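You operate a simulated robot arm through the tools that you are given. There is no shell and no other tool. Be economical: measure what you need, move in short steps, check, and stop when the job is done.

You run a simulated robot arm. Do the job below in one go: nothing can be reset, and whatever is moved stays where it is left.

Task
Leak-test the white valve and bin it by its result.
Fine: valve from the bench tray; one test; vent before you lift the clamp arm; leave the arm up and shut the vent again.

Only the result counts: the job must be done as asked and must still hold three seconds after the hand-in. Knocking over, shifting, dropping, spilling or breaking anything else fails it.

Robot
A 7-joint arm with a two-finger parallel gripper, hanging from a carriage that runs on a rail from [-66.3, -0.1] to [161.7, 0.2] (x, y) and turns from -8.343 to 3.648 rad about z. Base frame: it is fixed where the carriage stands at the start and does not move with it; the origin is on the floor, on the carriage's upright axis, x ahead of it, y to its left, z up; the surface under the hand at the start is at about z = 86.5. Units: cm, rad, N and s.
With the tool pointing down near the work surface it reaches from about 10 to 58 cm from the robot's upright axis, wherever it stands. Its first joint turns from -2.897 to 2.897 rad. Places, roughly: amplitude knob [70, -30, 90]; black knob on the welder swing arm [90, -40, 120]; black nest of the test stand [20, -20, 90]; black pressure knob [10, -40, 90]; blue clamp arm [20, -40, 110]; depth stop knob [80, -50, 120]; green start button [80, -10, 90]; red power switch [60, -30, 90]; red vent lever [-10, -40, 100]; steel nest [125, -25, 75]; time knob [70, -40, 90]; welder swing arm [90, -40, 120]. Payload 3.91 kg.
Tool frame: the origin (TCP) lies between the finger pads and is the grasp point; the fingertips stand 3 cm ahead of it; z points along the fingers, y is the line along which they close. Largest opening 11 cm; finger width 2, thickness 1; the body of the gripper, 4.8 by 11.2 cm, starts 5.5 cm behind the TCP.
Orientation is that of the tool frame in the base frame, as a unit quaternion [x, y, z, w]. With the fingers straight down and closing along the base's y, the tool's x points along the base's -x, its y along +y and its z along -z.

Tools
- The arm moves only by the tool drive_tool. Its argument "commands" is a list of rows, each an object (a shift or turn left out is 0, a gripper value left out holds the last) with "claw": the finger opening in cm, from 0 to 11; "delta_pos": the shift along the base's x, y, z in cm, a list of three; "dr": the turn, a rotation vector about the base's x, y, z in rad, a list of three. In form: [{"claw": claw, "delta_pos": [x, y, z], "dr": [wx, wy, wz]}, ...]. A call has 1 to 12 rows; each row shifts and turns the commanded pose from where the row before left it. Each row takes 0.2 s and may step no farther than 5 cm and 0.15 rad from the row before; otherwise, or with a gripper value out of range, the whole call is refused. Where a pose cannot be reached the arm comes as near as it can. A force on the tool above 50 N (or 10 N above the force at the start of the call, whichever is more), or a blocked arm, ends the call early, and 0.2 s more pass. The fingers move at their own pace (about 10.8 cm/s each) and stop on an object; they squeeze with about 44 N. The grip force told is the motor's: it shows also when the fingers shut on nothing. Time passes only in rows, and 0.2 s behind the last, so rows that do not move let the fingers close. The reply holds the time, the measured pose of the TCP, the force on the tool along the base axes, the opening and the grip force, in the units named above and with some noise, with the torque about the TCP (base axes, N m) and any sound that the robot's microphone picked up, and new pictures: "show" is both (left out), scene, wrist or none.
- Cameras (640 x 400 px; columns grow to the right, rows downward): "scene" is now at [20.81, -7.57, 174.07]; the picture's right is [-1.00, -0.09, 0.00], its down [-0.08, 0.88, -0.48] and it looks along [0.04, -0.47, -0.88] (base axes); focal length 289 px, centre (320, 200). "wrist" rides on the gripper at [7.2, 1.7, -10.3] in the tool frame; the picture's right is [-0.23, 0.97, 0.00], its down [-0.76, -0.18, -0.62] and it looks along [-0.61, -0.14, 0.78] (tool axes); focal length 222 px, centre (320, 200). There is no depth. A picture from a camera that has moved, and an enlarged one, comes with that camera's place and axes in the base frame and with its lens. The place of the scene camera against the robot may be out by one fixed shift of up to 2.5 cm in any direction.
- slide_trunk(by): slides the trunk up (or, below 0, down) by that many cm; the arm and the scene camera ride with it, the base frame stays. It gives what a move gives, with no picture.
- steer(legs): drives the robot by 1 to 6 legs, each [ahead, left, turn to the left] in cm, cm and rad, along the robot's own axes; the way and the turn of a leg run together, so that a leg with both is an arc; at most 150 cm and 3.142 rad a leg. The arm and the cameras ride along, it lands a little off, and it stops where it bumps. It keeps to its track: a leg is cut to what the track allows. It gives what a move gives, and a new picture of the scene camera.
- head_to(pan, tilt): turns the head with the scene camera to pan (to the left, within 2.705 rad either way) and tilt (down, from -0.506 to 1.204), counted from straight ahead of the robot. It gives what a move gives, and a new picture of the scene camera.
- inspect(camera, box): a new picture of the part [left, top, right, bottom] of that camera's present view, enlarged. No time passes.
- sign_off(): hands the job in; it is judged then, once.

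Work in short steps. Places have to be worked out from the pictures, the camera data and where the tool is seen: move nearer, look again, correct. Check each grasp and each placing, and mend what went wrong. You have 120 turns and 260 pictures in all, those below and enlarged ones among them. Open the gripper and draw the arm clear of the work before you hand the job in, unless the task says otherwise; then end with one line.

The tools are called after "Emit:" as name(argument=value, ...) on one line, values as JSON. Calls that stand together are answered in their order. drive_tool: Moves the arm, as the interface text tells. Its arguments: {"type":"object","properties":{"commands":{"type":"array"},"show":{"type":"string","enum":["both","scene","wrist","none"]}},"required":["commands"]} The other tools are called the same way: slide_trunk (by) slides the trunk up or down; steer (legs) drives the base; head_to (pan, tilt) turns the head that bears the scene camera; inspect (camera, box) takes an enlarged picture of a part of a camera's view; sign_off () hands the job in.

At the start:

```text
time: 0.0
position: [16.45, -36.28, 140.99]
tcp_rot: [0.0, 1.0, 0.0, 0.0]
ft_force: [0.3, 0.0, -0.7]
moment: [0.05, 0.01, -0.03]
width: 10.98
gripper_force: 0.0
trunk travel left (down, up): [-42.5, 15.5]
robot x, y, heading: [0.22, -0.2, -0.004]
head pan, tilt: [-1.48, 1.073]
```

scene: 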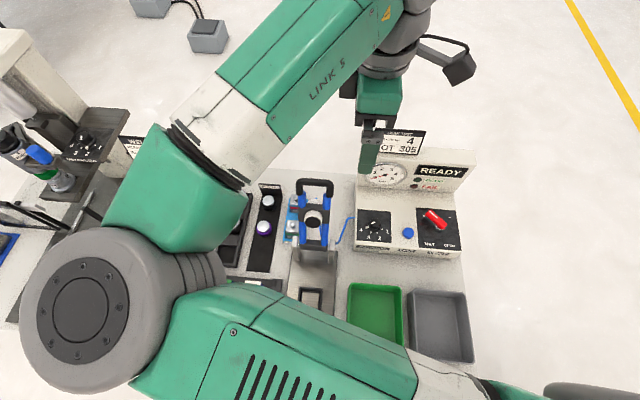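
wrist: 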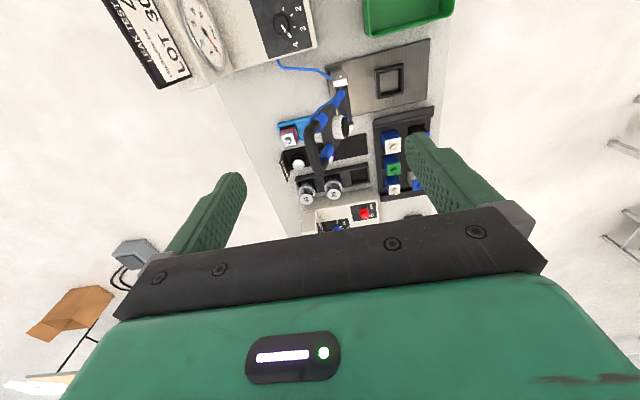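

The arm blocks part of the view, so I enlarge both cameras' views of the bench to read the labels and layout.

Emit:
inspect(camera="scene", box=[220, 120, 480, 370])

Emit:
inspect(camera="wrist", box=[240, 20, 460, 240])

```text
1.60 times, centred on (350, 245) of scene
camera zoom: at [20.81, -7.57, 174.07], right [-1.0, -0.09, 0.0], down [-0.08, 0.88, -0.48], along [0.04, -0.47, -0.88], focal length 462 px, centre (272, 128)
```

zoom: 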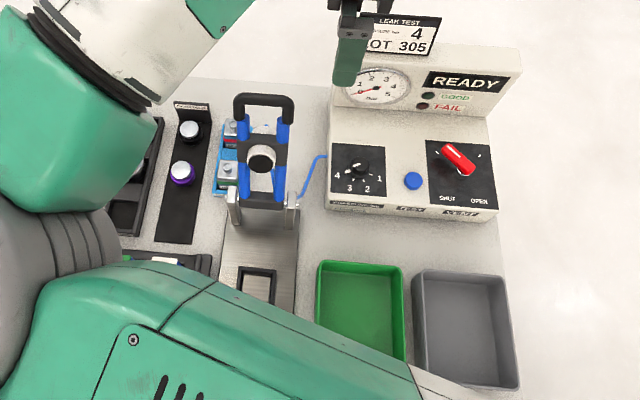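

```text
1.82 times, centred on (350, 130) of wrist
camera zoom: at [9.17, -34.69, 151.44], right [0.23, 0.97, 0.0], down [0.76, -0.18, 0.62], along [0.61, -0.14, -0.78], focal length 404 px, centre (266, 327)
```

zoom: 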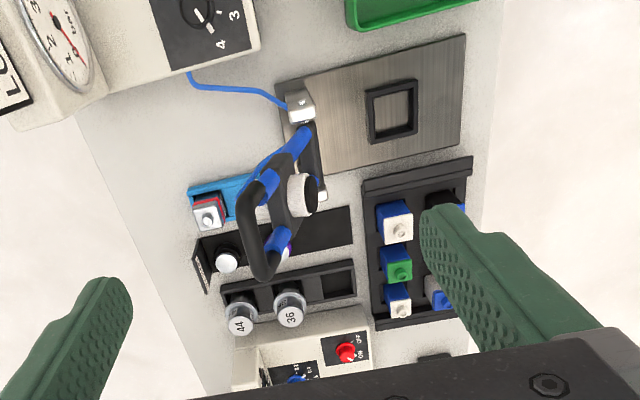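

I read the sign and look at the left-side objects more closely.

Emit:
inspect(camera="scene", box=[340, 110, 480, 200])

Emit:
inspect(camera="wrist", box=[100, 0, 240, 90])

Emit:
inspect(camera="wrist", box=[270, 100, 440, 240])

```text
4.44 times, centred on (410, 155) of scene
camera zoom: at [20.81, -7.57, 174.07], right [-1.0, -0.09, 0.0], down [-0.08, 0.88, -0.48], along [0.04, -0.47, -0.88], focal length 1283 px, centre (-80, 400)
```

zoom: 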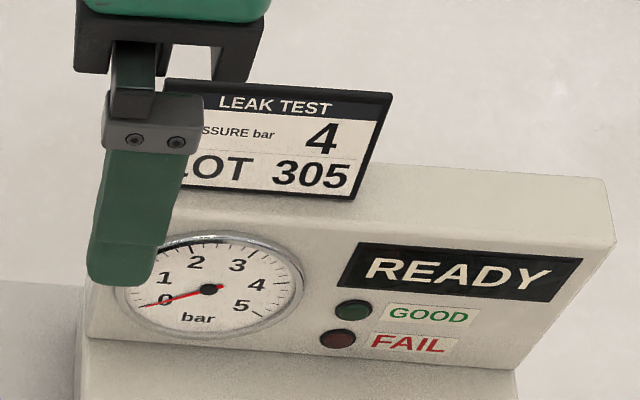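

```text
4.44 times, centred on (170, 45) of wrist
camera zoom: at [9.17, -34.69, 151.44], right [0.23, 0.97, 0.0], down [0.76, -0.18, 0.62], along [0.61, -0.14, -0.78], focal length 987 px, centre (987, 889)
```

zoom: 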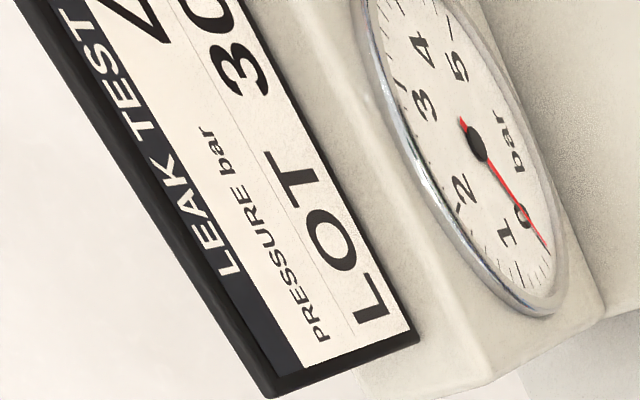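

```text
2.86 times, centred on (355, 170) of wrist
camera zoom: at [9.17, -34.69, 151.44], right [0.23, 0.97, 0.0], down [0.76, -0.18, 0.62], along [0.61, -0.14, -0.78], focal length 635 px, centre (220, 286)
```

zoom: 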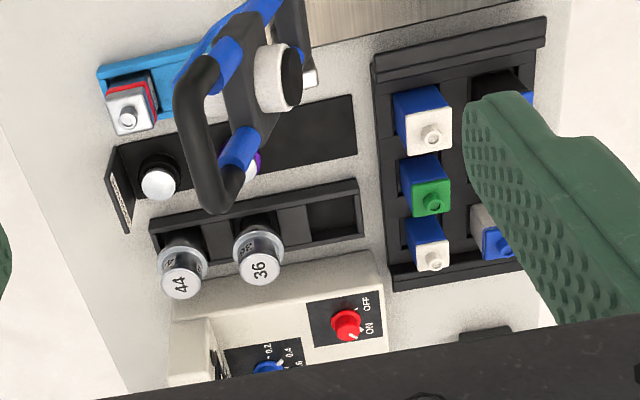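

The set pressure is 4 bar. I move the hand up and back so the wrist camera sees the valve tray and nest.

Emit:
drive_tool(commands=[{"delta_pos": [2, 3.5, -2]}, {"delta_pos": [2, 3.5, -2]}, {"delta_pos": [2, 3.5, -3]}, {"delta_pos": [1, 3.5, -3]}, {"delta_pos": [1, 2, -3]}])

```text
refused: row 3 steps farther than a row can; nothing moved
```

Smaller steps.

Emit:
drive_tool(commands=[{"delta_pos": [2, 3.5, -2]}, {"delta_pos": [2, 3.5, -2]}, {"delta_pos": [2, 3, -3]}, {"delta_pos": [1, 3, -3]}, {"delta_pos": [1, 2, -3]}])

```text
time: 1.2
position: [24.27, -21.57, 127.88]
tcp_rot: [0.0, 1.0, 0.001, 0.001]
ft_force: [-0.4, 0.1, 0.3]
moment: [0.04, 0.02, 0.0]
width: 10.99
gripper_force: 0.1
trunk travel left (down, up): [-42.5, 15.5]
robot x, y, heading: [-0.0, 0.09, 0.005]
head pan, tilt: [-1.48, 1.073]
camera scene: at [20.81, -7.59, 174.08], right [-1.0, -0.09, 0.0], down [-0.08, 0.88, -0.48], along [0.04, -0.47, -0.88], focal length 289 px, centre (320, 200)
camera wrist: at [17.06, -19.96, 138.37], right [0.23, 0.97, 0.0], down [0.76, -0.18, 0.62], along [0.61, -0.14, -0.78], focal length 222 px, centre (320, 200)
```

scene: 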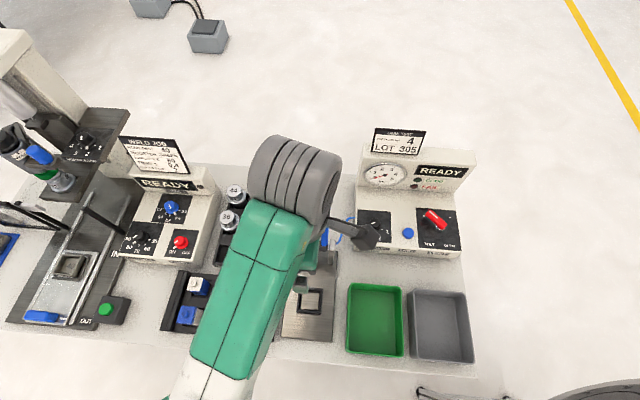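
wrist: 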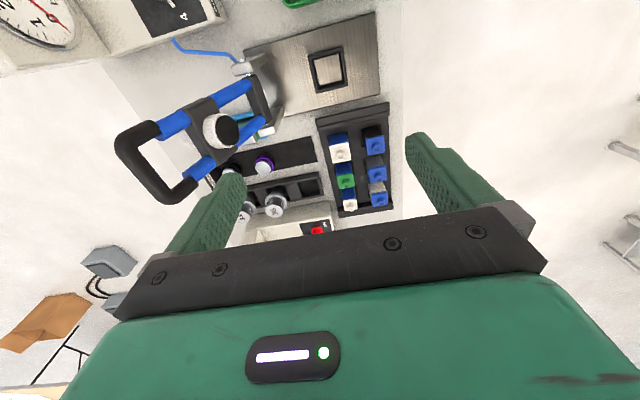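

Emit:
inspect(camera="wrist", box=[290, 90, 410, 225])

Emit:
inspect(camera="wrist", box=[110, 0, 390, 210])

Emit:
inspect(camera="scene", box=[350, 120, 480, 260])

Emit:
inspect(camera="scene", box=[0, 120, 240, 340])

```text
2.96 times, centred on (350, 158) of wrist
camera zoom: at [17.06, -19.96, 138.37], right [0.23, 0.97, 0.0], down [0.76, -0.18, 0.62], along [0.61, -0.14, -0.78], focal length 658 px, centre (231, 326)
```

zoom: 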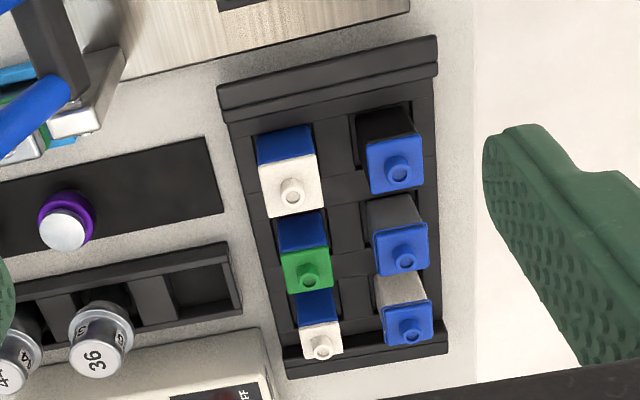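

```text
1.90 times, centred on (250, 105) of wrist
camera zoom: at [17.06, -19.96, 138.37], right [0.23, 0.97, 0.0], down [0.76, -0.18, 0.62], along [0.61, -0.14, -0.78], focal length 423 px, centre (453, 381)
```

zoom: 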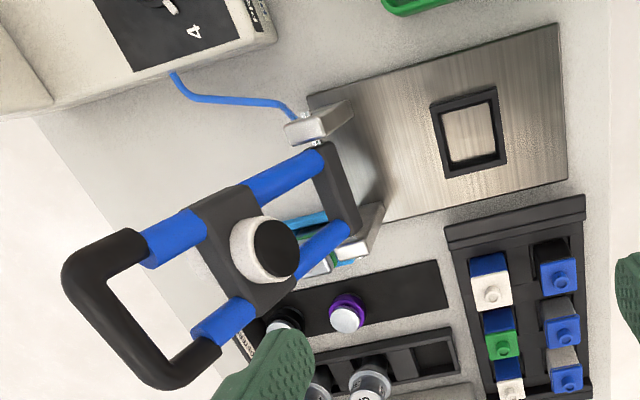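

```text
2.86 times, centred on (415, 190) of scene
camera zoom: at [20.81, -7.59, 174.08], right [-1.0, -0.09, 0.0], down [-0.08, 0.88, -0.48], along [0.04, -0.47, -0.88], focal length 825 px, centre (49, 229)
```

zoom: 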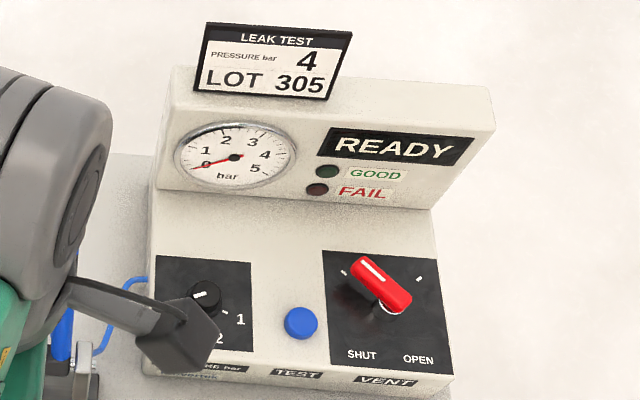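

```text
1.82 times, centred on (120, 230) of scene
camera zoom: at [20.81, -7.59, 174.08], right [-1.0, -0.09, 0.0], down [-0.08, 0.88, -0.48], along [0.04, -0.47, -0.88], focal length 525 px, centre (684, 146)
```

zoom: 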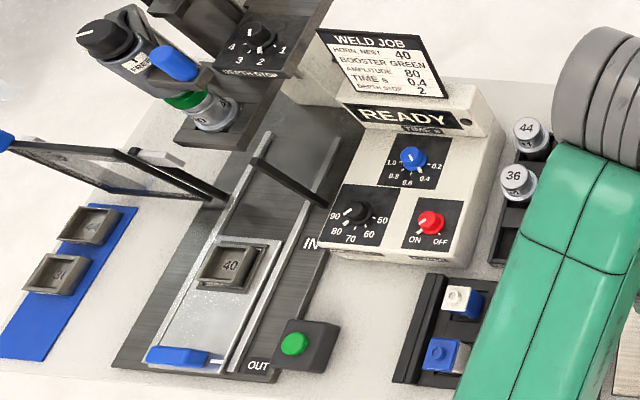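

I move over the valve tray for a closer look at the valve colours and sizes.

Emit:
drive_tool(commands=[{"delta_pos": [3, 1, -3]}, {"delta_pos": [3, 1, -3]}, {"delta_pos": [2, 1, -3]}, {"delta_pos": [0, 0, -4]}])

Emit:
inspect(camera="wrist", box=[240, 40, 440, 220])

```text
time: 2.2
position: [32.36, -18.23, 115.02]
tcp_rot: [0.0, 1.0, 0.0, 0.0]
ft_force: [1.0, 0.2, 0.7]
moment: [-0.02, 0.04, 0.0]
width: 11.01
gripper_force: 0.1
trunk travel left (down, up): [-42.5, 15.5]
robot x, y, heading: [-0.27, -0.1, -0.0]
head pan, tilt: [-1.48, 1.073]
camera scene: at [20.82, -7.57, 174.08], right [-1.0, -0.09, 0.0], down [-0.08, 0.88, -0.48], along [0.04, -0.47, -0.88], focal length 289 px, centre (320, 200)
camera wrist: at [25.11, -16.61, 125.49], right [0.23, 0.97, 0.0], down [0.76, -0.18, 0.62], along [0.61, -0.14, -0.78], focal length 222 px, centre (320, 200)
```

scene: 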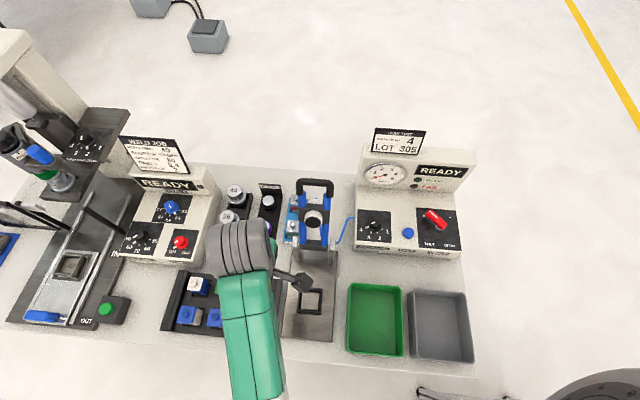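
wrist: 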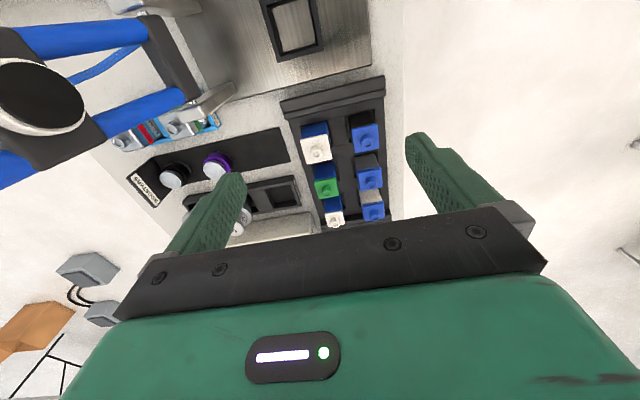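

```text
2.22 times, centred on (340, 130) of wrist
camera zoom: at [25.11, -16.61, 125.49], right [0.23, 0.97, 0.0], down [0.76, -0.18, 0.62], along [0.61, -0.14, -0.78], focal length 494 px, centre (276, 356)
```

zoom: 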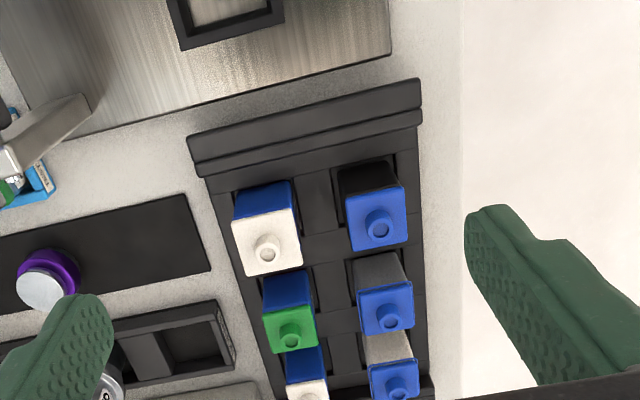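

I zoom at the blue holder beside the clamp and at the tray from the scene camera.

Emit:
inspect(camera="scene", box=[255, 170, 355, 260])

Emit:
inspect(camera="wrist", box=[90, 60, 250, 200])

Emit:
inspect(camera="scene", box=[150, 250, 240, 340])

```text
4.44 times, centred on (305, 215) of scene
camera zoom: at [20.82, -7.57, 174.08], right [-1.0, -0.09, 0.0], down [-0.08, 0.88, -0.48], along [0.04, -0.47, -0.88], focal length 1283 px, centre (387, 133)
```

zoom: 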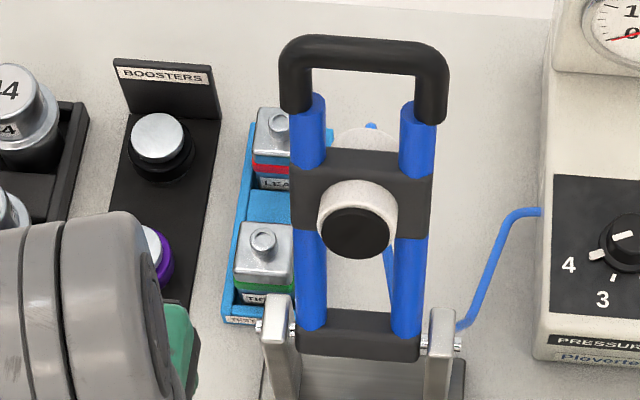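

```text
2.86 times, centred on (170, 130) of wrist
camera zoom: at [25.11, -16.61, 125.49], right [0.23, 0.97, 0.0], down [0.76, -0.18, 0.62], along [0.61, -0.14, -0.78], focal length 635 px, centre (749, 400)
```

zoom: 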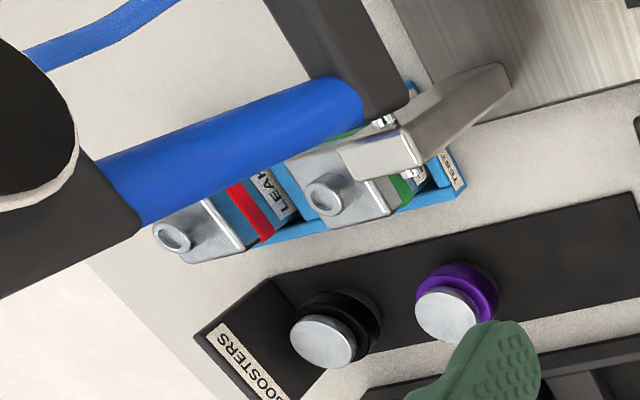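

```text
4.44 times, centred on (195, 295) of scene
camera zoom: at [20.82, -7.57, 174.08], right [-1.0, -0.09, 0.0], down [-0.08, 0.88, -0.48], along [0.04, -0.47, -0.88], focal length 1283 px, centre (876, -222)
```

zoom: 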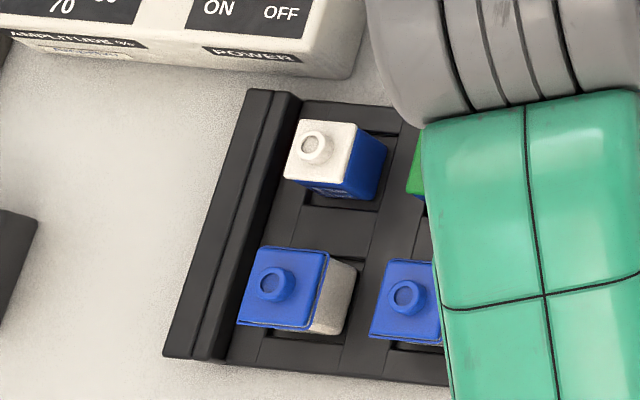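

The blue holder contains the LEAK and TIGHT masters, so I leave those alone. The bench tray valves may carry labels, so I turn the hand so the wrist camera looks from the operator's side.

Emit:
inspect(camera="scene", box=[180, 270, 220, 330])

Emit:
drive_tool(commands=[{"delta_pos": [0, 2, 0], "dr": [0, 0, -0.14]}, {"delta_pos": [1, 2, 0], "dr": [0, 0, -0.14]}, {"delta_pos": [2, 2, 0], "dr": [0, 0, -0.14]}, {"delta_pos": [2, 2, 0], "dr": [0, 0, -0.14]}, {"delta_pos": [2, 0, 0], "dr": [0, 0, -0.14]}, {"delta_pos": [2, 0, 0], "dr": [0, 0, -0.14]}, {"delta_pos": [2, 0, 0], "dr": [0, 0, -0.14]}, {"delta_pos": [1, 0, 0], "dr": [0, 0, -0.14]}, {"delta_pos": [1, 0, 0], "dr": [0, 0, -0.14]}, {"delta_pos": [1, 0, 0], "dr": [0, 0, -0.14]}, {"delta_pos": [0, 0, 0], "dr": [0, 0, -0.14]}])

```text
6.67 times, centred on (200, 300) of scene
camera zoom: at [20.82, -7.57, 174.08], right [-1.0, -0.09, 0.0], down [-0.08, 0.88, -0.48], along [0.04, -0.47, -0.88], focal length 1924 px, centre (1120, -467)
```

zoom: 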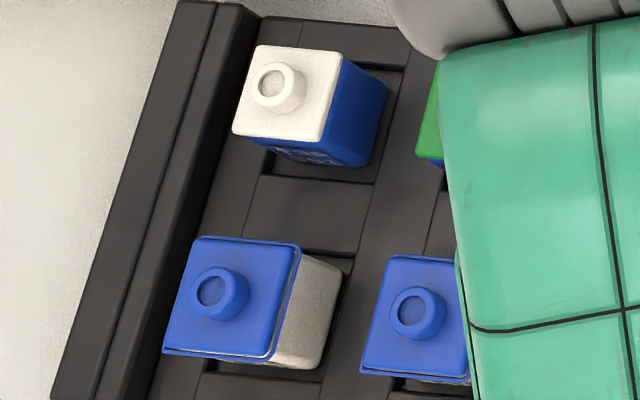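

```text
time: 4.6
position: [46.19, -10.07, 115.07]
tcp_rot: [0.697, 0.717, 0.0, -0.001]
ft_force: [0.1, 0.0, 0.0]
moment: [0.02, -0.05, -0.03]
width: 11.0
gripper_force: 0.0
trunk travel left (down, up): [-42.5, 15.5]
robot x, y, heading: [0.13, 0.09, -0.001]
head pan, tilt: [-1.48, 1.073]
camera scene: at [20.81, -7.57, 174.07], right [-1.0, -0.09, 0.0], down [-0.08, 0.88, -0.48], along [0.04, -0.47, -0.88], focal length 289 px, centre (320, 200)
camera wrist: at [47.78, -2.89, 125.45], right [0.98, -0.2, 0.0], down [-0.16, -0.77, 0.62], along [-0.12, -0.61, -0.78], focal length 222 px, centre (320, 200)
```

scene: 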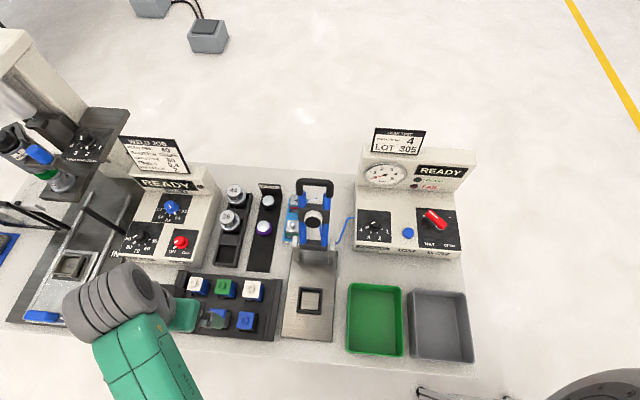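
wrist: 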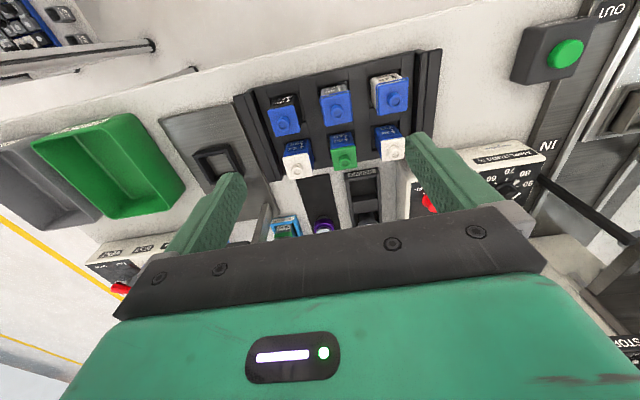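

Emit:
inspect(camera="wrist", box=[230, 50, 450, 190])

Emit:
inspect(camera="wrist", box=[260, 70, 340, 130])

Emit:
inspect(camera="wrist", box=[340, 70, 420, 130])

Emit:
inspect(camera="scene", box=[150, 260, 290, 350])

```text
2.86 times, centred on (340, 120) of wrist
camera zoom: at [47.78, -2.89, 125.45], right [0.98, -0.2, 0.0], down [-0.16, -0.77, 0.62], along [-0.12, -0.61, -0.78], focal length 635 px, centre (263, 429)
```

zoom: 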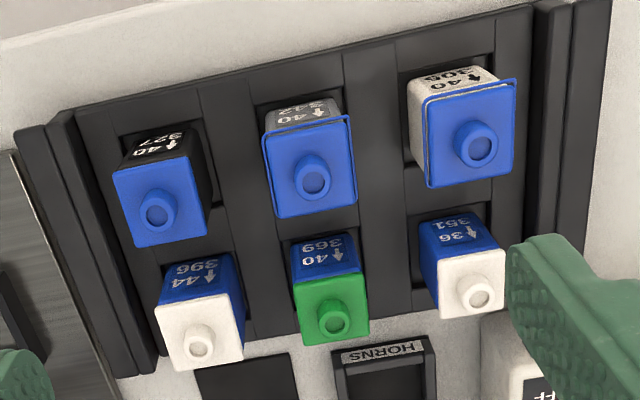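

```text
6.67 times, centred on (300, 100) of wrist
camera zoom: at [47.78, -2.89, 125.45], right [0.98, -0.2, 0.0], down [-0.16, -0.77, 0.62], along [-0.12, -0.61, -0.78], focal length 1481 px, centre (453, 867)
```

zoom: 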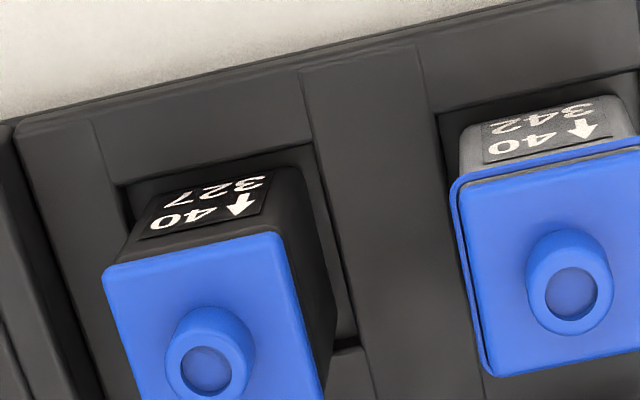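

```text
6.67 times, centred on (380, 100) of wrist
camera zoom: at [47.78, -2.89, 125.45], right [0.98, -0.2, 0.0], down [-0.16, -0.77, 0.62], along [-0.12, -0.61, -0.78], focal length 1481 px, centre (-80, 867)
```

zoom: 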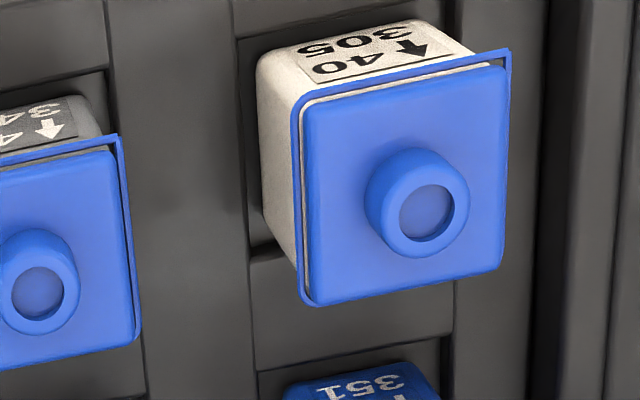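

```text
4.44 times, centred on (220, 305) of scene
camera zoom: at [20.81, -7.57, 174.07], right [-1.0, -0.09, 0.0], down [-0.08, 0.88, -0.48], along [0.04, -0.47, -0.88], focal length 1283 px, centre (764, -267)
```

zoom: 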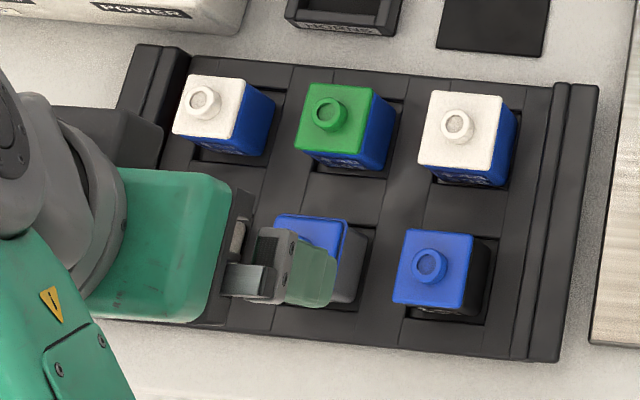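

The white-bodied valve is labelled "40 / 305", matching the lot; its nozzle top triangulates to about (56.8, -13.1, 92.7). That is at the edge of my reach, so I pull the hand back a bit and drive the carriage 20 cm ahead.

Emit:
drive_tool(commands=[{"delta_pos": [-4, 0, 1], "dr": [0, 0, -0.031]}, {"delta_pos": [-4, 0, 2]}], show="none")

Emit:
steer(legs=[[20, 0, 0]])

```text
time: 5.2
position: [38.14, -10.42, 118.08]
tcp_rot: [0.708, 0.707, 0.0, 0.0]
ft_force: [0.3, -1.1, -0.6]
moment: [0.05, 0.0, 0.0]
width: 11.02
gripper_force: 0.1
trunk travel left (down, up): [-42.5, 15.5]
robot x, y, heading: [-0.06, 0.12, -0.001]
head pan, tilt: [-1.48, 1.073]
```

```text
time: 6.8
position: [57.92, -10.1, 118.23]
tcp_rot: [0.706, 0.708, 0.0, 0.0]
ft_force: [0.2, 0.1, 0.0]
moment: [0.01, 0.01, 0.03]
width: 10.99
gripper_force: 0.1
trunk travel left (down, up): [-42.5, 15.5]
robot x, y, heading: [19.96, 0.26, 0.005]
head pan, tilt: [-1.48, 1.073]
camera scene: at [40.63, -7.48, 174.07], right [-1.0, -0.09, 0.0], down [-0.08, 0.88, -0.48], along [0.04, -0.47, -0.88], focal length 289 px, centre (320, 200)
```

scene: 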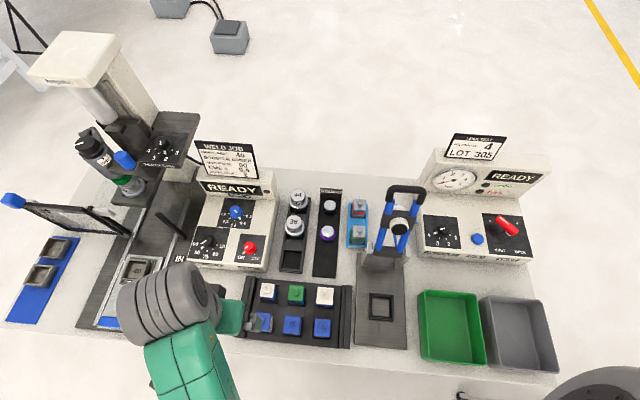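

I lower the hand toward the valve with the fingers partly closed and look.

Emit:
drive_tool(commands=[{"claw": 7, "delta_pos": [-1.2, -1, -4]}, {"delta_pos": [0, -1, -4]}, {"delta_pos": [0, -1, -3]}], show="both")

Emit:
inspect(camera="wrist", box=[200, 60, 440, 210])

```text
time: 7.6
position: [57.1, -13.04, 107.04]
tcp_rot: [0.706, 0.708, 0.0, 0.0]
ft_force: [1.1, -0.2, 0.0]
moment: [-0.01, 0.0, 0.02]
width: 7.0
gripper_force: 0.1
trunk travel left (down, up): [-42.5, 15.5]
robot x, y, heading: [19.51, -0.33, 0.003]
head pan, tilt: [-1.48, 1.073]
camera scene: at [40.64, -7.47, 174.08], right [-1.0, -0.09, 0.0], down [-0.08, 0.88, -0.48], along [0.04, -0.47, -0.88], focal length 289 px, centre (320, 200)
camera wrist: at [58.69, -5.88, 117.51], right [0.97, -0.22, 0.0], down [-0.18, -0.76, 0.62], along [-0.14, -0.61, -0.78], focal length 222 px, centre (320, 200)
```

scene: 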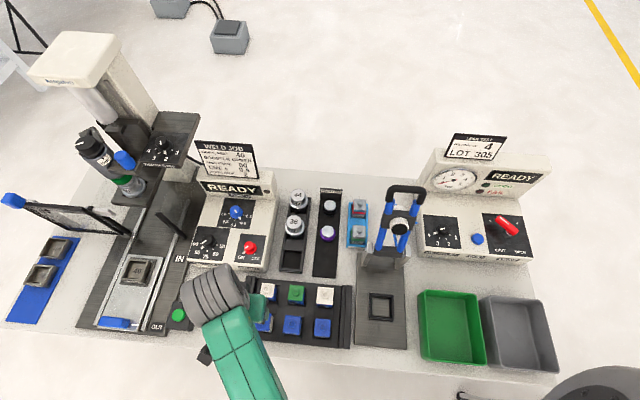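
wrist: 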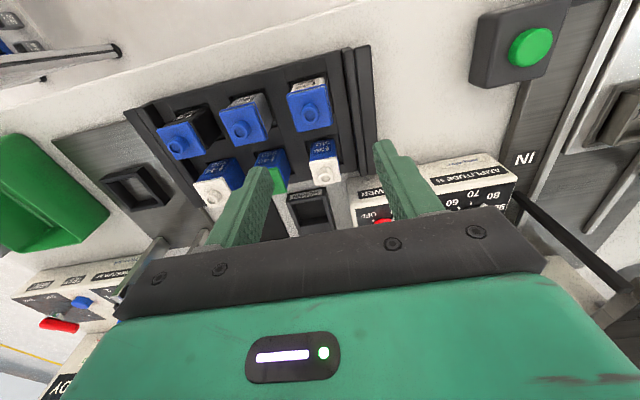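

```text
2.67 times, centred on (320, 135) of wrist
camera zoom: at [58.69, -5.88, 117.51], right [0.97, -0.22, 0.0], down [-0.18, -0.76, 0.62], along [-0.14, -0.61, -0.78], focal length 592 px, centre (320, 373)
```

zoom: 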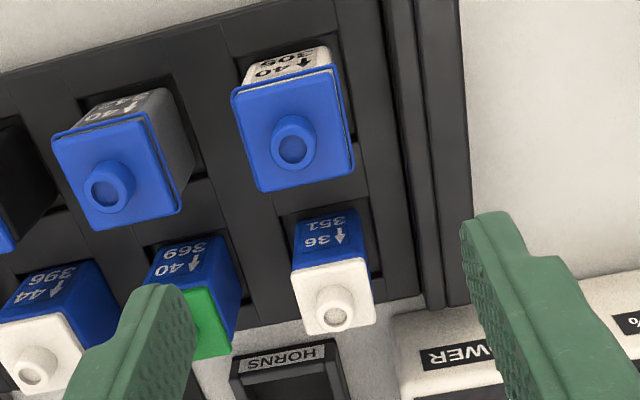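

The valve is square to the axes; it sits at x≈56, y≈-13.1, with the height still uncertain. I descend a bit more and re-measure.

Emit:
drive_tool(commands=[{"delta_pos": [-1.0, 0, -3]}, {"delta_pos": [0, 0, -2.5]}], show="wrist")

Emit:
inspect(camera="wrist", box=[200, 60, 440, 210])

```text
time: 8.2
position: [56.02, -13.05, 101.49]
tcp_rot: [0.706, 0.708, 0.001, 0.0]
ft_force: [-0.4, -0.3, -0.6]
moment: [0.06, 0.01, 0.03]
width: 7.01
gripper_force: 0.0
trunk travel left (down, up): [-42.5, 15.5]
robot x, y, heading: [20.0, 0.1, 0.004]
head pan, tilt: [-1.48, 1.073]
camera wrist: at [57.61, -5.88, 111.91], right [0.97, -0.22, 0.0], down [-0.18, -0.76, 0.62], along [-0.14, -0.61, -0.78], focal length 222 px, centre (320, 200)
```

wrist: 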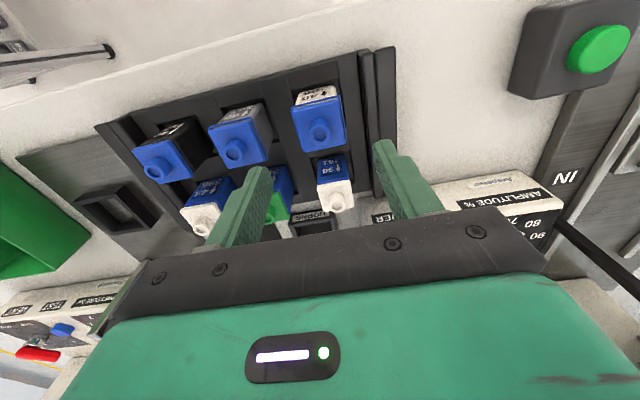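

```text
2.67 times, centred on (320, 135) of wrist
camera zoom: at [57.61, -5.88, 111.91], right [0.97, -0.22, 0.0], down [-0.18, -0.76, 0.62], along [-0.14, -0.61, -0.78], focal length 592 px, centre (320, 373)
```

zoom: 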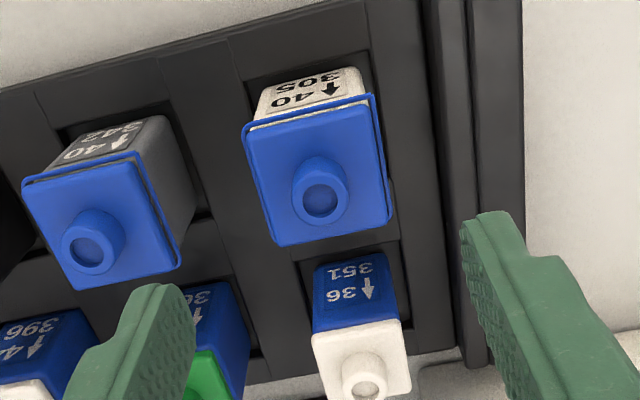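

Triangulated nozzle top: (55.94, -13.35, 93.5). I centre on it and descend so the tips end at about z 89, then close.

Emit:
drive_tool(commands=[{"delta_pos": [-0.08, -0.3, -3]}, {"delta_pos": [0, 0, -3]}, {"delta_pos": [0, 0, -3.3]}, {"claw": 3}, {"claw": 3}], show="both")

```text
time: 9.4
position: [55.81, -13.4, 92.12]
tcp_rot: [0.705, 0.709, -0.001, -0.001]
ft_force: [0.3, -0.7, 0.5]
moment: [0.02, -0.02, -0.01]
width: 3.96
gripper_force: 43.6
trunk travel left (down, up): [-42.5, 15.5]
robot x, y, heading: [19.95, -0.05, 0.003]
head pan, tilt: [-1.48, 1.073]
camera scene: at [40.63, -7.48, 174.07], right [-1.0, -0.09, 0.0], down [-0.08, 0.88, -0.48], along [0.04, -0.47, -0.88], focal length 289 px, centre (320, 200)
camera wrist: at [57.46, -6.2, 102.63], right [0.97, -0.22, 0.0], down [-0.18, -0.76, 0.62], along [-0.14, -0.61, -0.78], focal length 222 px, centre (320, 200)
```

scene: 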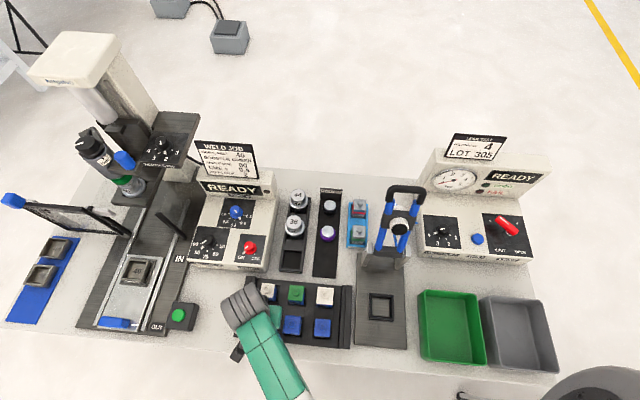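
wrist: 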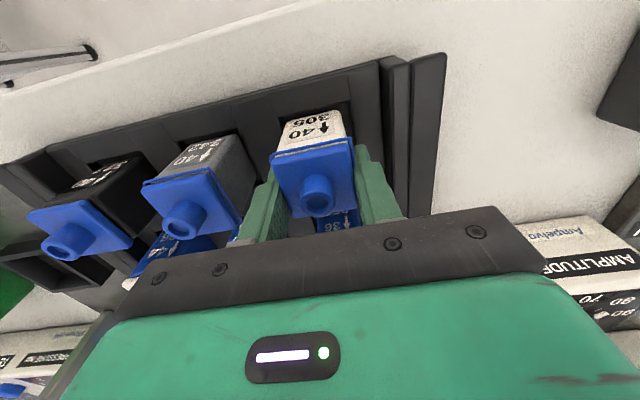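

The valve is held (3.96 cm, 44 N). I lift it clear and carry it toward the nest.

Emit:
drive_tool(commands=[{"delta_pos": [0, 0, 4]}, {"delta_pos": [0, 0, 4.5]}, {"delta_pos": [-2, 1, 4]}, {"delta_pos": [-5, 0, 0]}, {"delta_pos": [-5, 0, 0]}, {"delta_pos": [-5, 0, 0]}, {"delta_pos": [-4, 0, 0]}])

Emit:
inspect(camera="wrist", box=[60, 20, 400, 230])

```text
time: 11.0
position: [34.72, -12.6, 104.7]
tcp_rot: [0.705, 0.709, 0.0, 0.0]
ft_force: [0.0, 0.6, -1.7]
moment: [0.01, 0.0, -0.01]
width: 3.93
gripper_force: 43.3
trunk travel left (down, up): [-42.5, 15.5]
robot x, y, heading: [19.53, 0.23, 0.005]
head pan, tilt: [-1.48, 1.073]
camera scene: at [40.63, -7.48, 174.07], right [-1.0, -0.09, 0.0], down [-0.08, 0.88, -0.48], along [0.04, -0.47, -0.88], focal length 289 px, centre (320, 200)
camera wrist: at [36.31, -5.45, 115.21], right [0.97, -0.22, 0.0], down [-0.17, -0.76, 0.62], along [-0.14, -0.61, -0.78], focal length 222 px, centre (320, 200)
```

scene: 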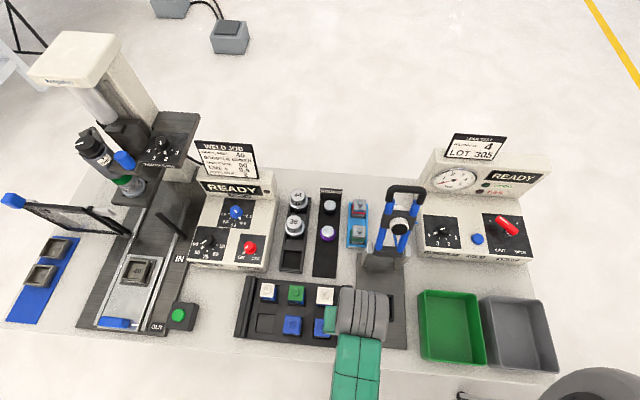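
wrist: 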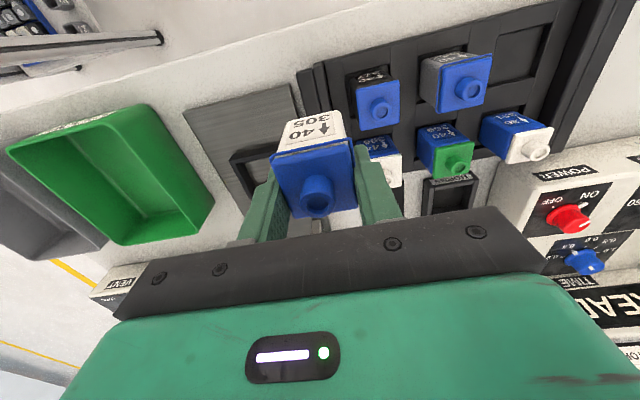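

```text
1.88 times, centred on (230, 125) of wrist
camera zoom: at [36.31, -5.45, 115.21], right [0.97, -0.22, 0.0], down [-0.17, -0.76, 0.62], along [-0.14, -0.61, -0.78], focal length 418 px, centre (489, 341)
```

zoom: 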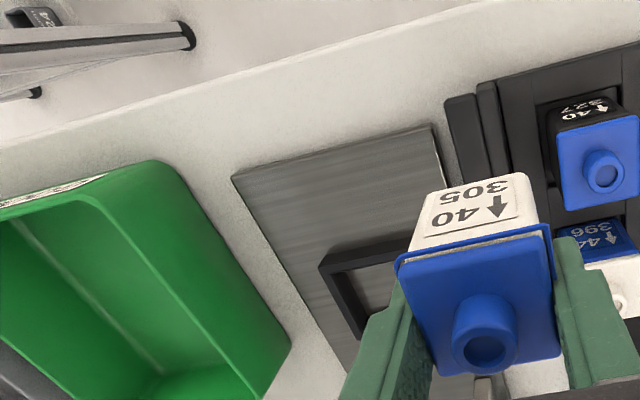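

The valve is tightly held and upright. For an accurate nest position I shift so that the nest shows beside the held valve.

Emit:
drive_tool(commands=[{"delta_pos": [4, -3, 0]}, {"delta_pos": [3.5, -3, 0]}], show="none")

Emit:
inspect(camera="wrist", box=[120, 60, 320, 210])

```text
time: 11.6
position: [42.44, -18.3, 104.81]
tcp_rot: [0.706, 0.708, 0.0, 0.0]
ft_force: [-0.4, 1.1, -0.5]
moment: [-0.05, -0.05, 0.0]
width: 3.96
gripper_force: 44.3
trunk travel left (down, up): [-42.5, 15.5]
robot x, y, heading: [19.92, 0.1, 0.001]
head pan, tilt: [-1.48, 1.073]
```

```text
2.67 times, centred on (220, 135) of wrist
camera zoom: at [44.06, -11.24, 115.21], right [0.97, -0.22, 0.0], down [-0.17, -0.76, 0.62], along [-0.14, -0.61, -0.78], focal length 592 px, centre (587, 373)
```

zoom: 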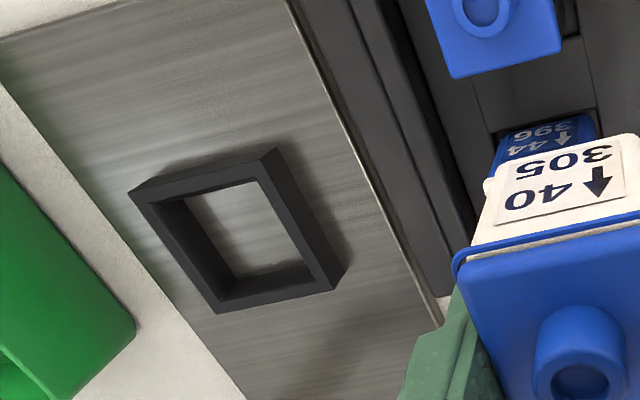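

Emit:
inspect(camera="wrist", box=[160, 100, 260, 190])

```text
4.44 times, centred on (210, 145) of wrist
camera zoom: at [44.06, -11.24, 115.21], right [0.97, -0.22, 0.0], down [-0.17, -0.76, 0.62], along [-0.14, -0.61, -0.78], focal length 987 px, centre (809, 444)
```

zoom: 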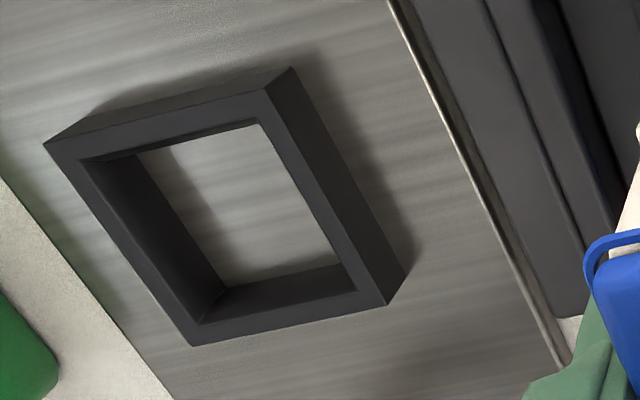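

The frame is axis-aligned, with its centre near (24.4, -20.4) and the top at about z 88.7. I raise the hand 8 cm for a second view to pin down the height.

Emit:
drive_tool(commands=[{"delta_pos": [0, 0, 4]}, {"delta_pos": [0, 0, 4]}], show="none")

Emit:
inspect(camera="wrist", box=[190, 100, 290, 190])

```text
time: 12.2
position: [42.13, -18.75, 113.03]
tcp_rot: [0.706, 0.708, -0.001, 0.0]
ft_force: [-0.3, 0.1, -1.4]
moment: [-0.02, -0.04, -0.03]
width: 3.93
gripper_force: 43.5
trunk travel left (down, up): [-42.5, 15.5]
robot x, y, heading: [19.76, -0.05, 0.008]
head pan, tilt: [-1.48, 1.073]
```

```text
4.44 times, centred on (240, 145) of wrist
camera zoom: at [43.86, -11.48, 123.51], right [0.97, -0.22, 0.0], down [-0.17, -0.76, 0.62], along [-0.14, -0.61, -0.78], focal length 987 px, centre (676, 444)
```

zoom: 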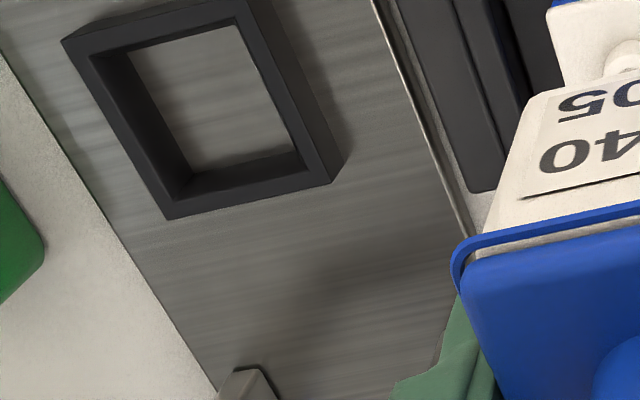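

Nest centre is (24.5, -20.3) with its top at z≈88.7. I move over it and descend partway.

Emit:
drive_tool(commands=[{"delta_pos": [-4.5, 0, 0]}, {"delta_pos": [-4.5, 0, 0]}, {"delta_pos": [-4.5, -0.7, 0]}, {"delta_pos": [-4.2, -0.8, 0]}, {"delta_pos": [0, 0, -4.5]}, {"delta_pos": [0, 0, -4.5]}, {"delta_pos": [0, 0, -4.5]}])

Emit:
inspect(camera="wrist", box=[220, 60, 420, 230])

```text
time: 13.8
position: [24.63, -20.78, 98.89]
tcp_rot: [0.706, 0.709, 0.0, 0.0]
ft_force: [-0.4, -0.8, -1.5]
moment: [-0.03, 0.02, 0.03]
width: 3.94
gripper_force: 43.9
out of reach, approached as far as the arm can: row 4
trunk travel left (down, up): [-42.5, 15.5]
robot x, y, heading: [19.51, 0.02, 0.001]
head pan, tilt: [-1.48, 1.073]
camera scene: at [40.63, -7.48, 174.08], right [-1.0, -0.09, 0.0], down [-0.08, 0.88, -0.48], along [0.04, -0.47, -0.88], focal length 289 px, centre (320, 200)
camera wrist: at [26.31, -13.58, 109.4], right [0.97, -0.22, 0.0], down [-0.18, -0.76, 0.62], along [-0.14, -0.61, -0.78], focal length 222 px, centre (320, 200)
```

scene: 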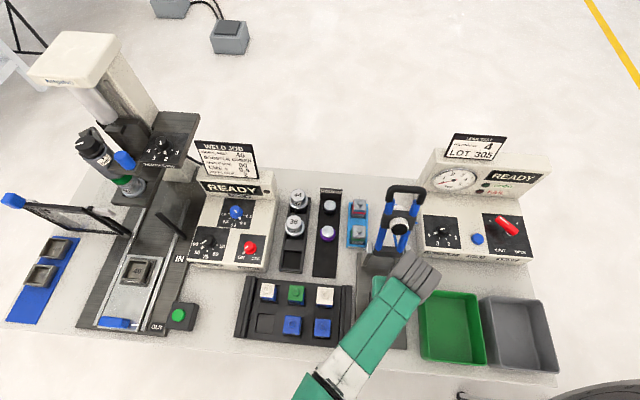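
wrist: 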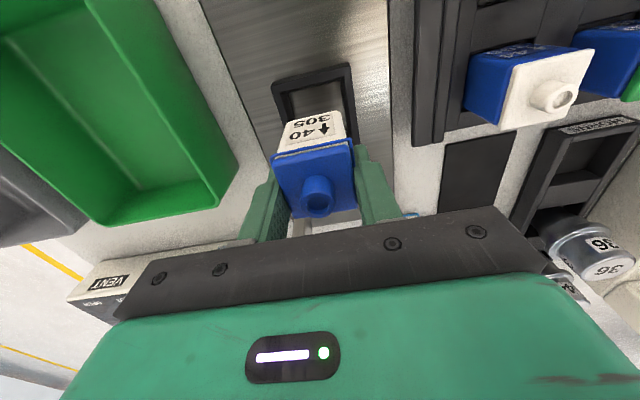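

```text
2.35 times, centred on (320, 145) of wrist
camera zoom: at [26.31, -13.58, 109.4], right [0.97, -0.22, 0.0], down [-0.18, -0.76, 0.62], along [-0.14, -0.61, -0.78], focal length 523 px, centre (320, 329)
```

zoom: 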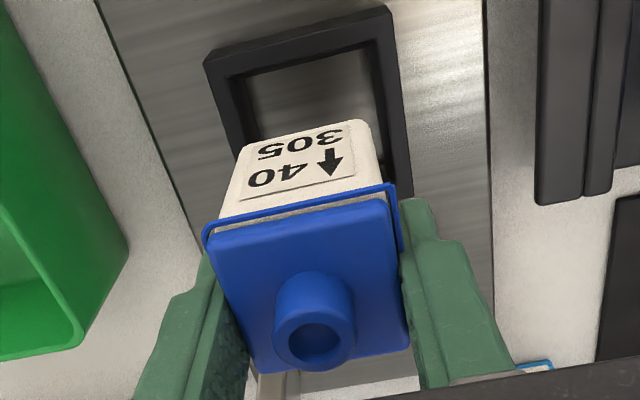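

Nest centre confirmed at x≈24.5, y≈-20.2; the hand reads y -20.8. I correct by +0.5 in y and descend to z≈95.

Emit:
drive_tool(commands=[{"delta_pos": [-0.1, 0.5, 0]}, {"delta_pos": [0, 0, -2]}, {"delta_pos": [0, 0, -2]}], show="none")

Emit:
inspect(camera="wrist", box=[220, 60, 420, 230])

```text
time: 14.6
position: [24.76, -19.96, 95.0]
tcp_rot: [0.706, 0.708, 0.0, 0.0]
ft_force: [0.4, -0.1, -2.2]
moment: [0.0, 0.01, 0.02]
width: 3.95
gripper_force: 44.4
trunk travel left (down, up): [-42.5, 15.5]
robot x, y, heading: [20.11, -0.16, 0.005]
head pan, tilt: [-1.48, 1.073]
```

```text
2.35 times, centred on (320, 145) of wrist
camera zoom: at [26.41, -12.8, 105.46], right [0.97, -0.22, 0.0], down [-0.18, -0.76, 0.62], along [-0.14, -0.61, -0.78], focal length 523 px, centre (320, 329)
```

zoom: 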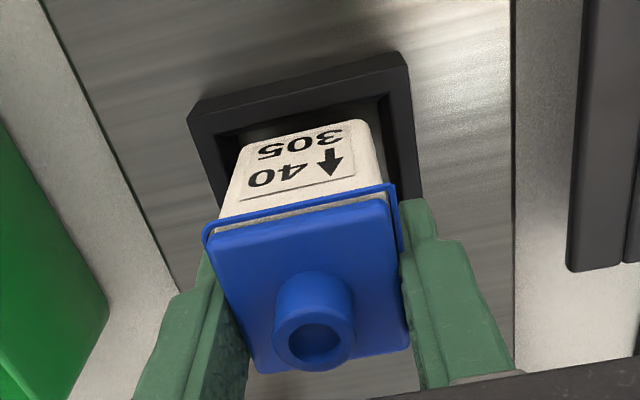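

Small correction (-0.25, -0.2), then slow descent into the nest.

Emit:
drive_tool(commands=[{"delta_pos": [-0.25, -0.2, 0]}, {"delta_pos": [0, 0, -1]}, {"delta_pos": [0, 0, -1]}, {"delta_pos": [0, 0, -0.7]}], show="none")

Emit:
inspect(camera="wrist", box=[220, 60, 420, 230])

```text
time: 15.6
position: [24.27, -20.15, 92.51]
tcp_rot: [0.706, 0.708, 0.0, 0.0]
ft_force: [1.6, 2.9, 34.7]
moment: [0.0, -0.05, 0.0]
width: 3.97
gripper_force: 44.1
trunk travel left (down, up): [-42.5, 15.5]
robot x, y, heading: [19.97, 0.05, -0.001]
head pan, tilt: [-1.48, 1.073]
```

```text
2.35 times, centred on (320, 145) of wrist
camera zoom: at [25.98, -12.9, 102.88], right [0.97, -0.22, 0.0], down [-0.17, -0.76, 0.63], along [-0.14, -0.61, -0.78], focal length 523 px, centre (320, 329)
```

zoom: 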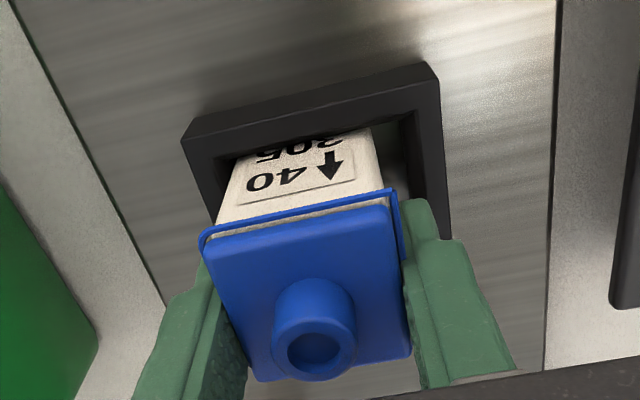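

Contact at z 92.5 (35 N) with the valve inside the frame but nearer its left side. I lift slightly, shift +0.25 x, and set it down.

Emit:
drive_tool(commands=[{"delta_pos": [0, 0, 0.6]}, {"delta_pos": [0.3, -0.1, 0]}, {"delta_pos": [0, 0, -0.3]}, {"delta_pos": [0, 0, -0.15]}], show="none")

Emit:
inspect(camera="wrist", box=[260, 80, 380, 180])

```text
time: 16.6
position: [24.49, -20.06, 92.52]
tcp_rot: [0.705, 0.709, 0.0, 0.0]
ft_force: [0.7, 1.7, 5.4]
moment: [-0.02, -0.02, 0.01]
width: 3.94
gripper_force: 44.2
trunk travel left (down, up): [-42.5, 15.5]
robot x, y, heading: [19.96, -0.15, 0.007]
head pan, tilt: [-1.48, 1.073]
```

```text
4.00 times, centred on (320, 130) of wrist
camera zoom: at [26.2, -12.94, 102.91], right [0.97, -0.22, 0.0], down [-0.17, -0.76, 0.62], along [-0.14, -0.61, -0.78], focal length 888 px, centre (320, 480)
```

zoom: 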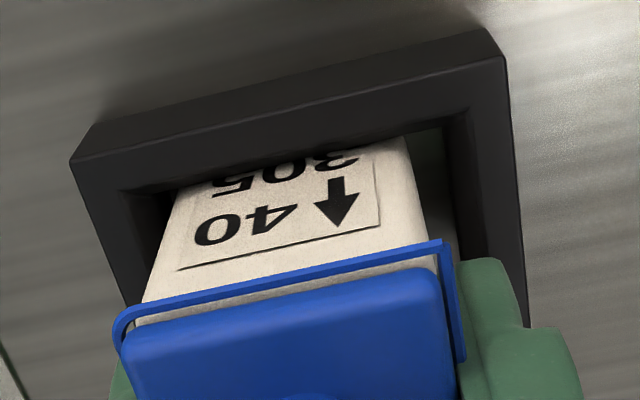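

The valve is centred and resting on the floor of the nest. I release it and rise straight up.

Emit:
drive_tool(commands=[{"claw": 6}, {"claw": 6}, {"delta_pos": [0, 0, 3]}, {"delta_pos": [0, 0, 4]}, {"delta_pos": [3, 4, 2]}])

Emit:
inspect(camera="wrist", box=[200, 60, 440, 230])

```text
refused: row 5 steps farther than a row can; nothing moved
```

```text
2.35 times, centred on (320, 145) of wrist
camera zoom: at [26.2, -12.94, 102.91], right [0.97, -0.22, 0.0], down [-0.17, -0.76, 0.62], along [-0.14, -0.61, -0.78], focal length 523 px, centre (320, 329)
```

zoom: 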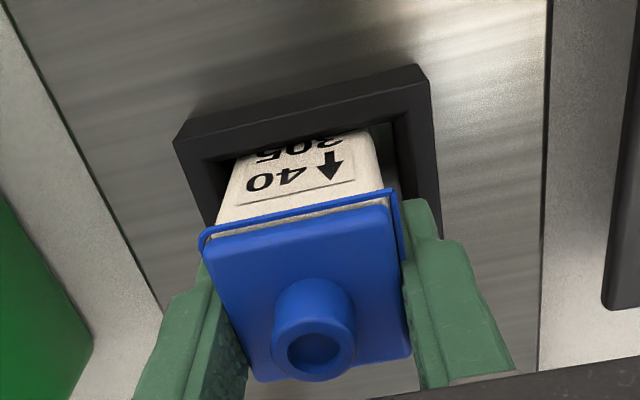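

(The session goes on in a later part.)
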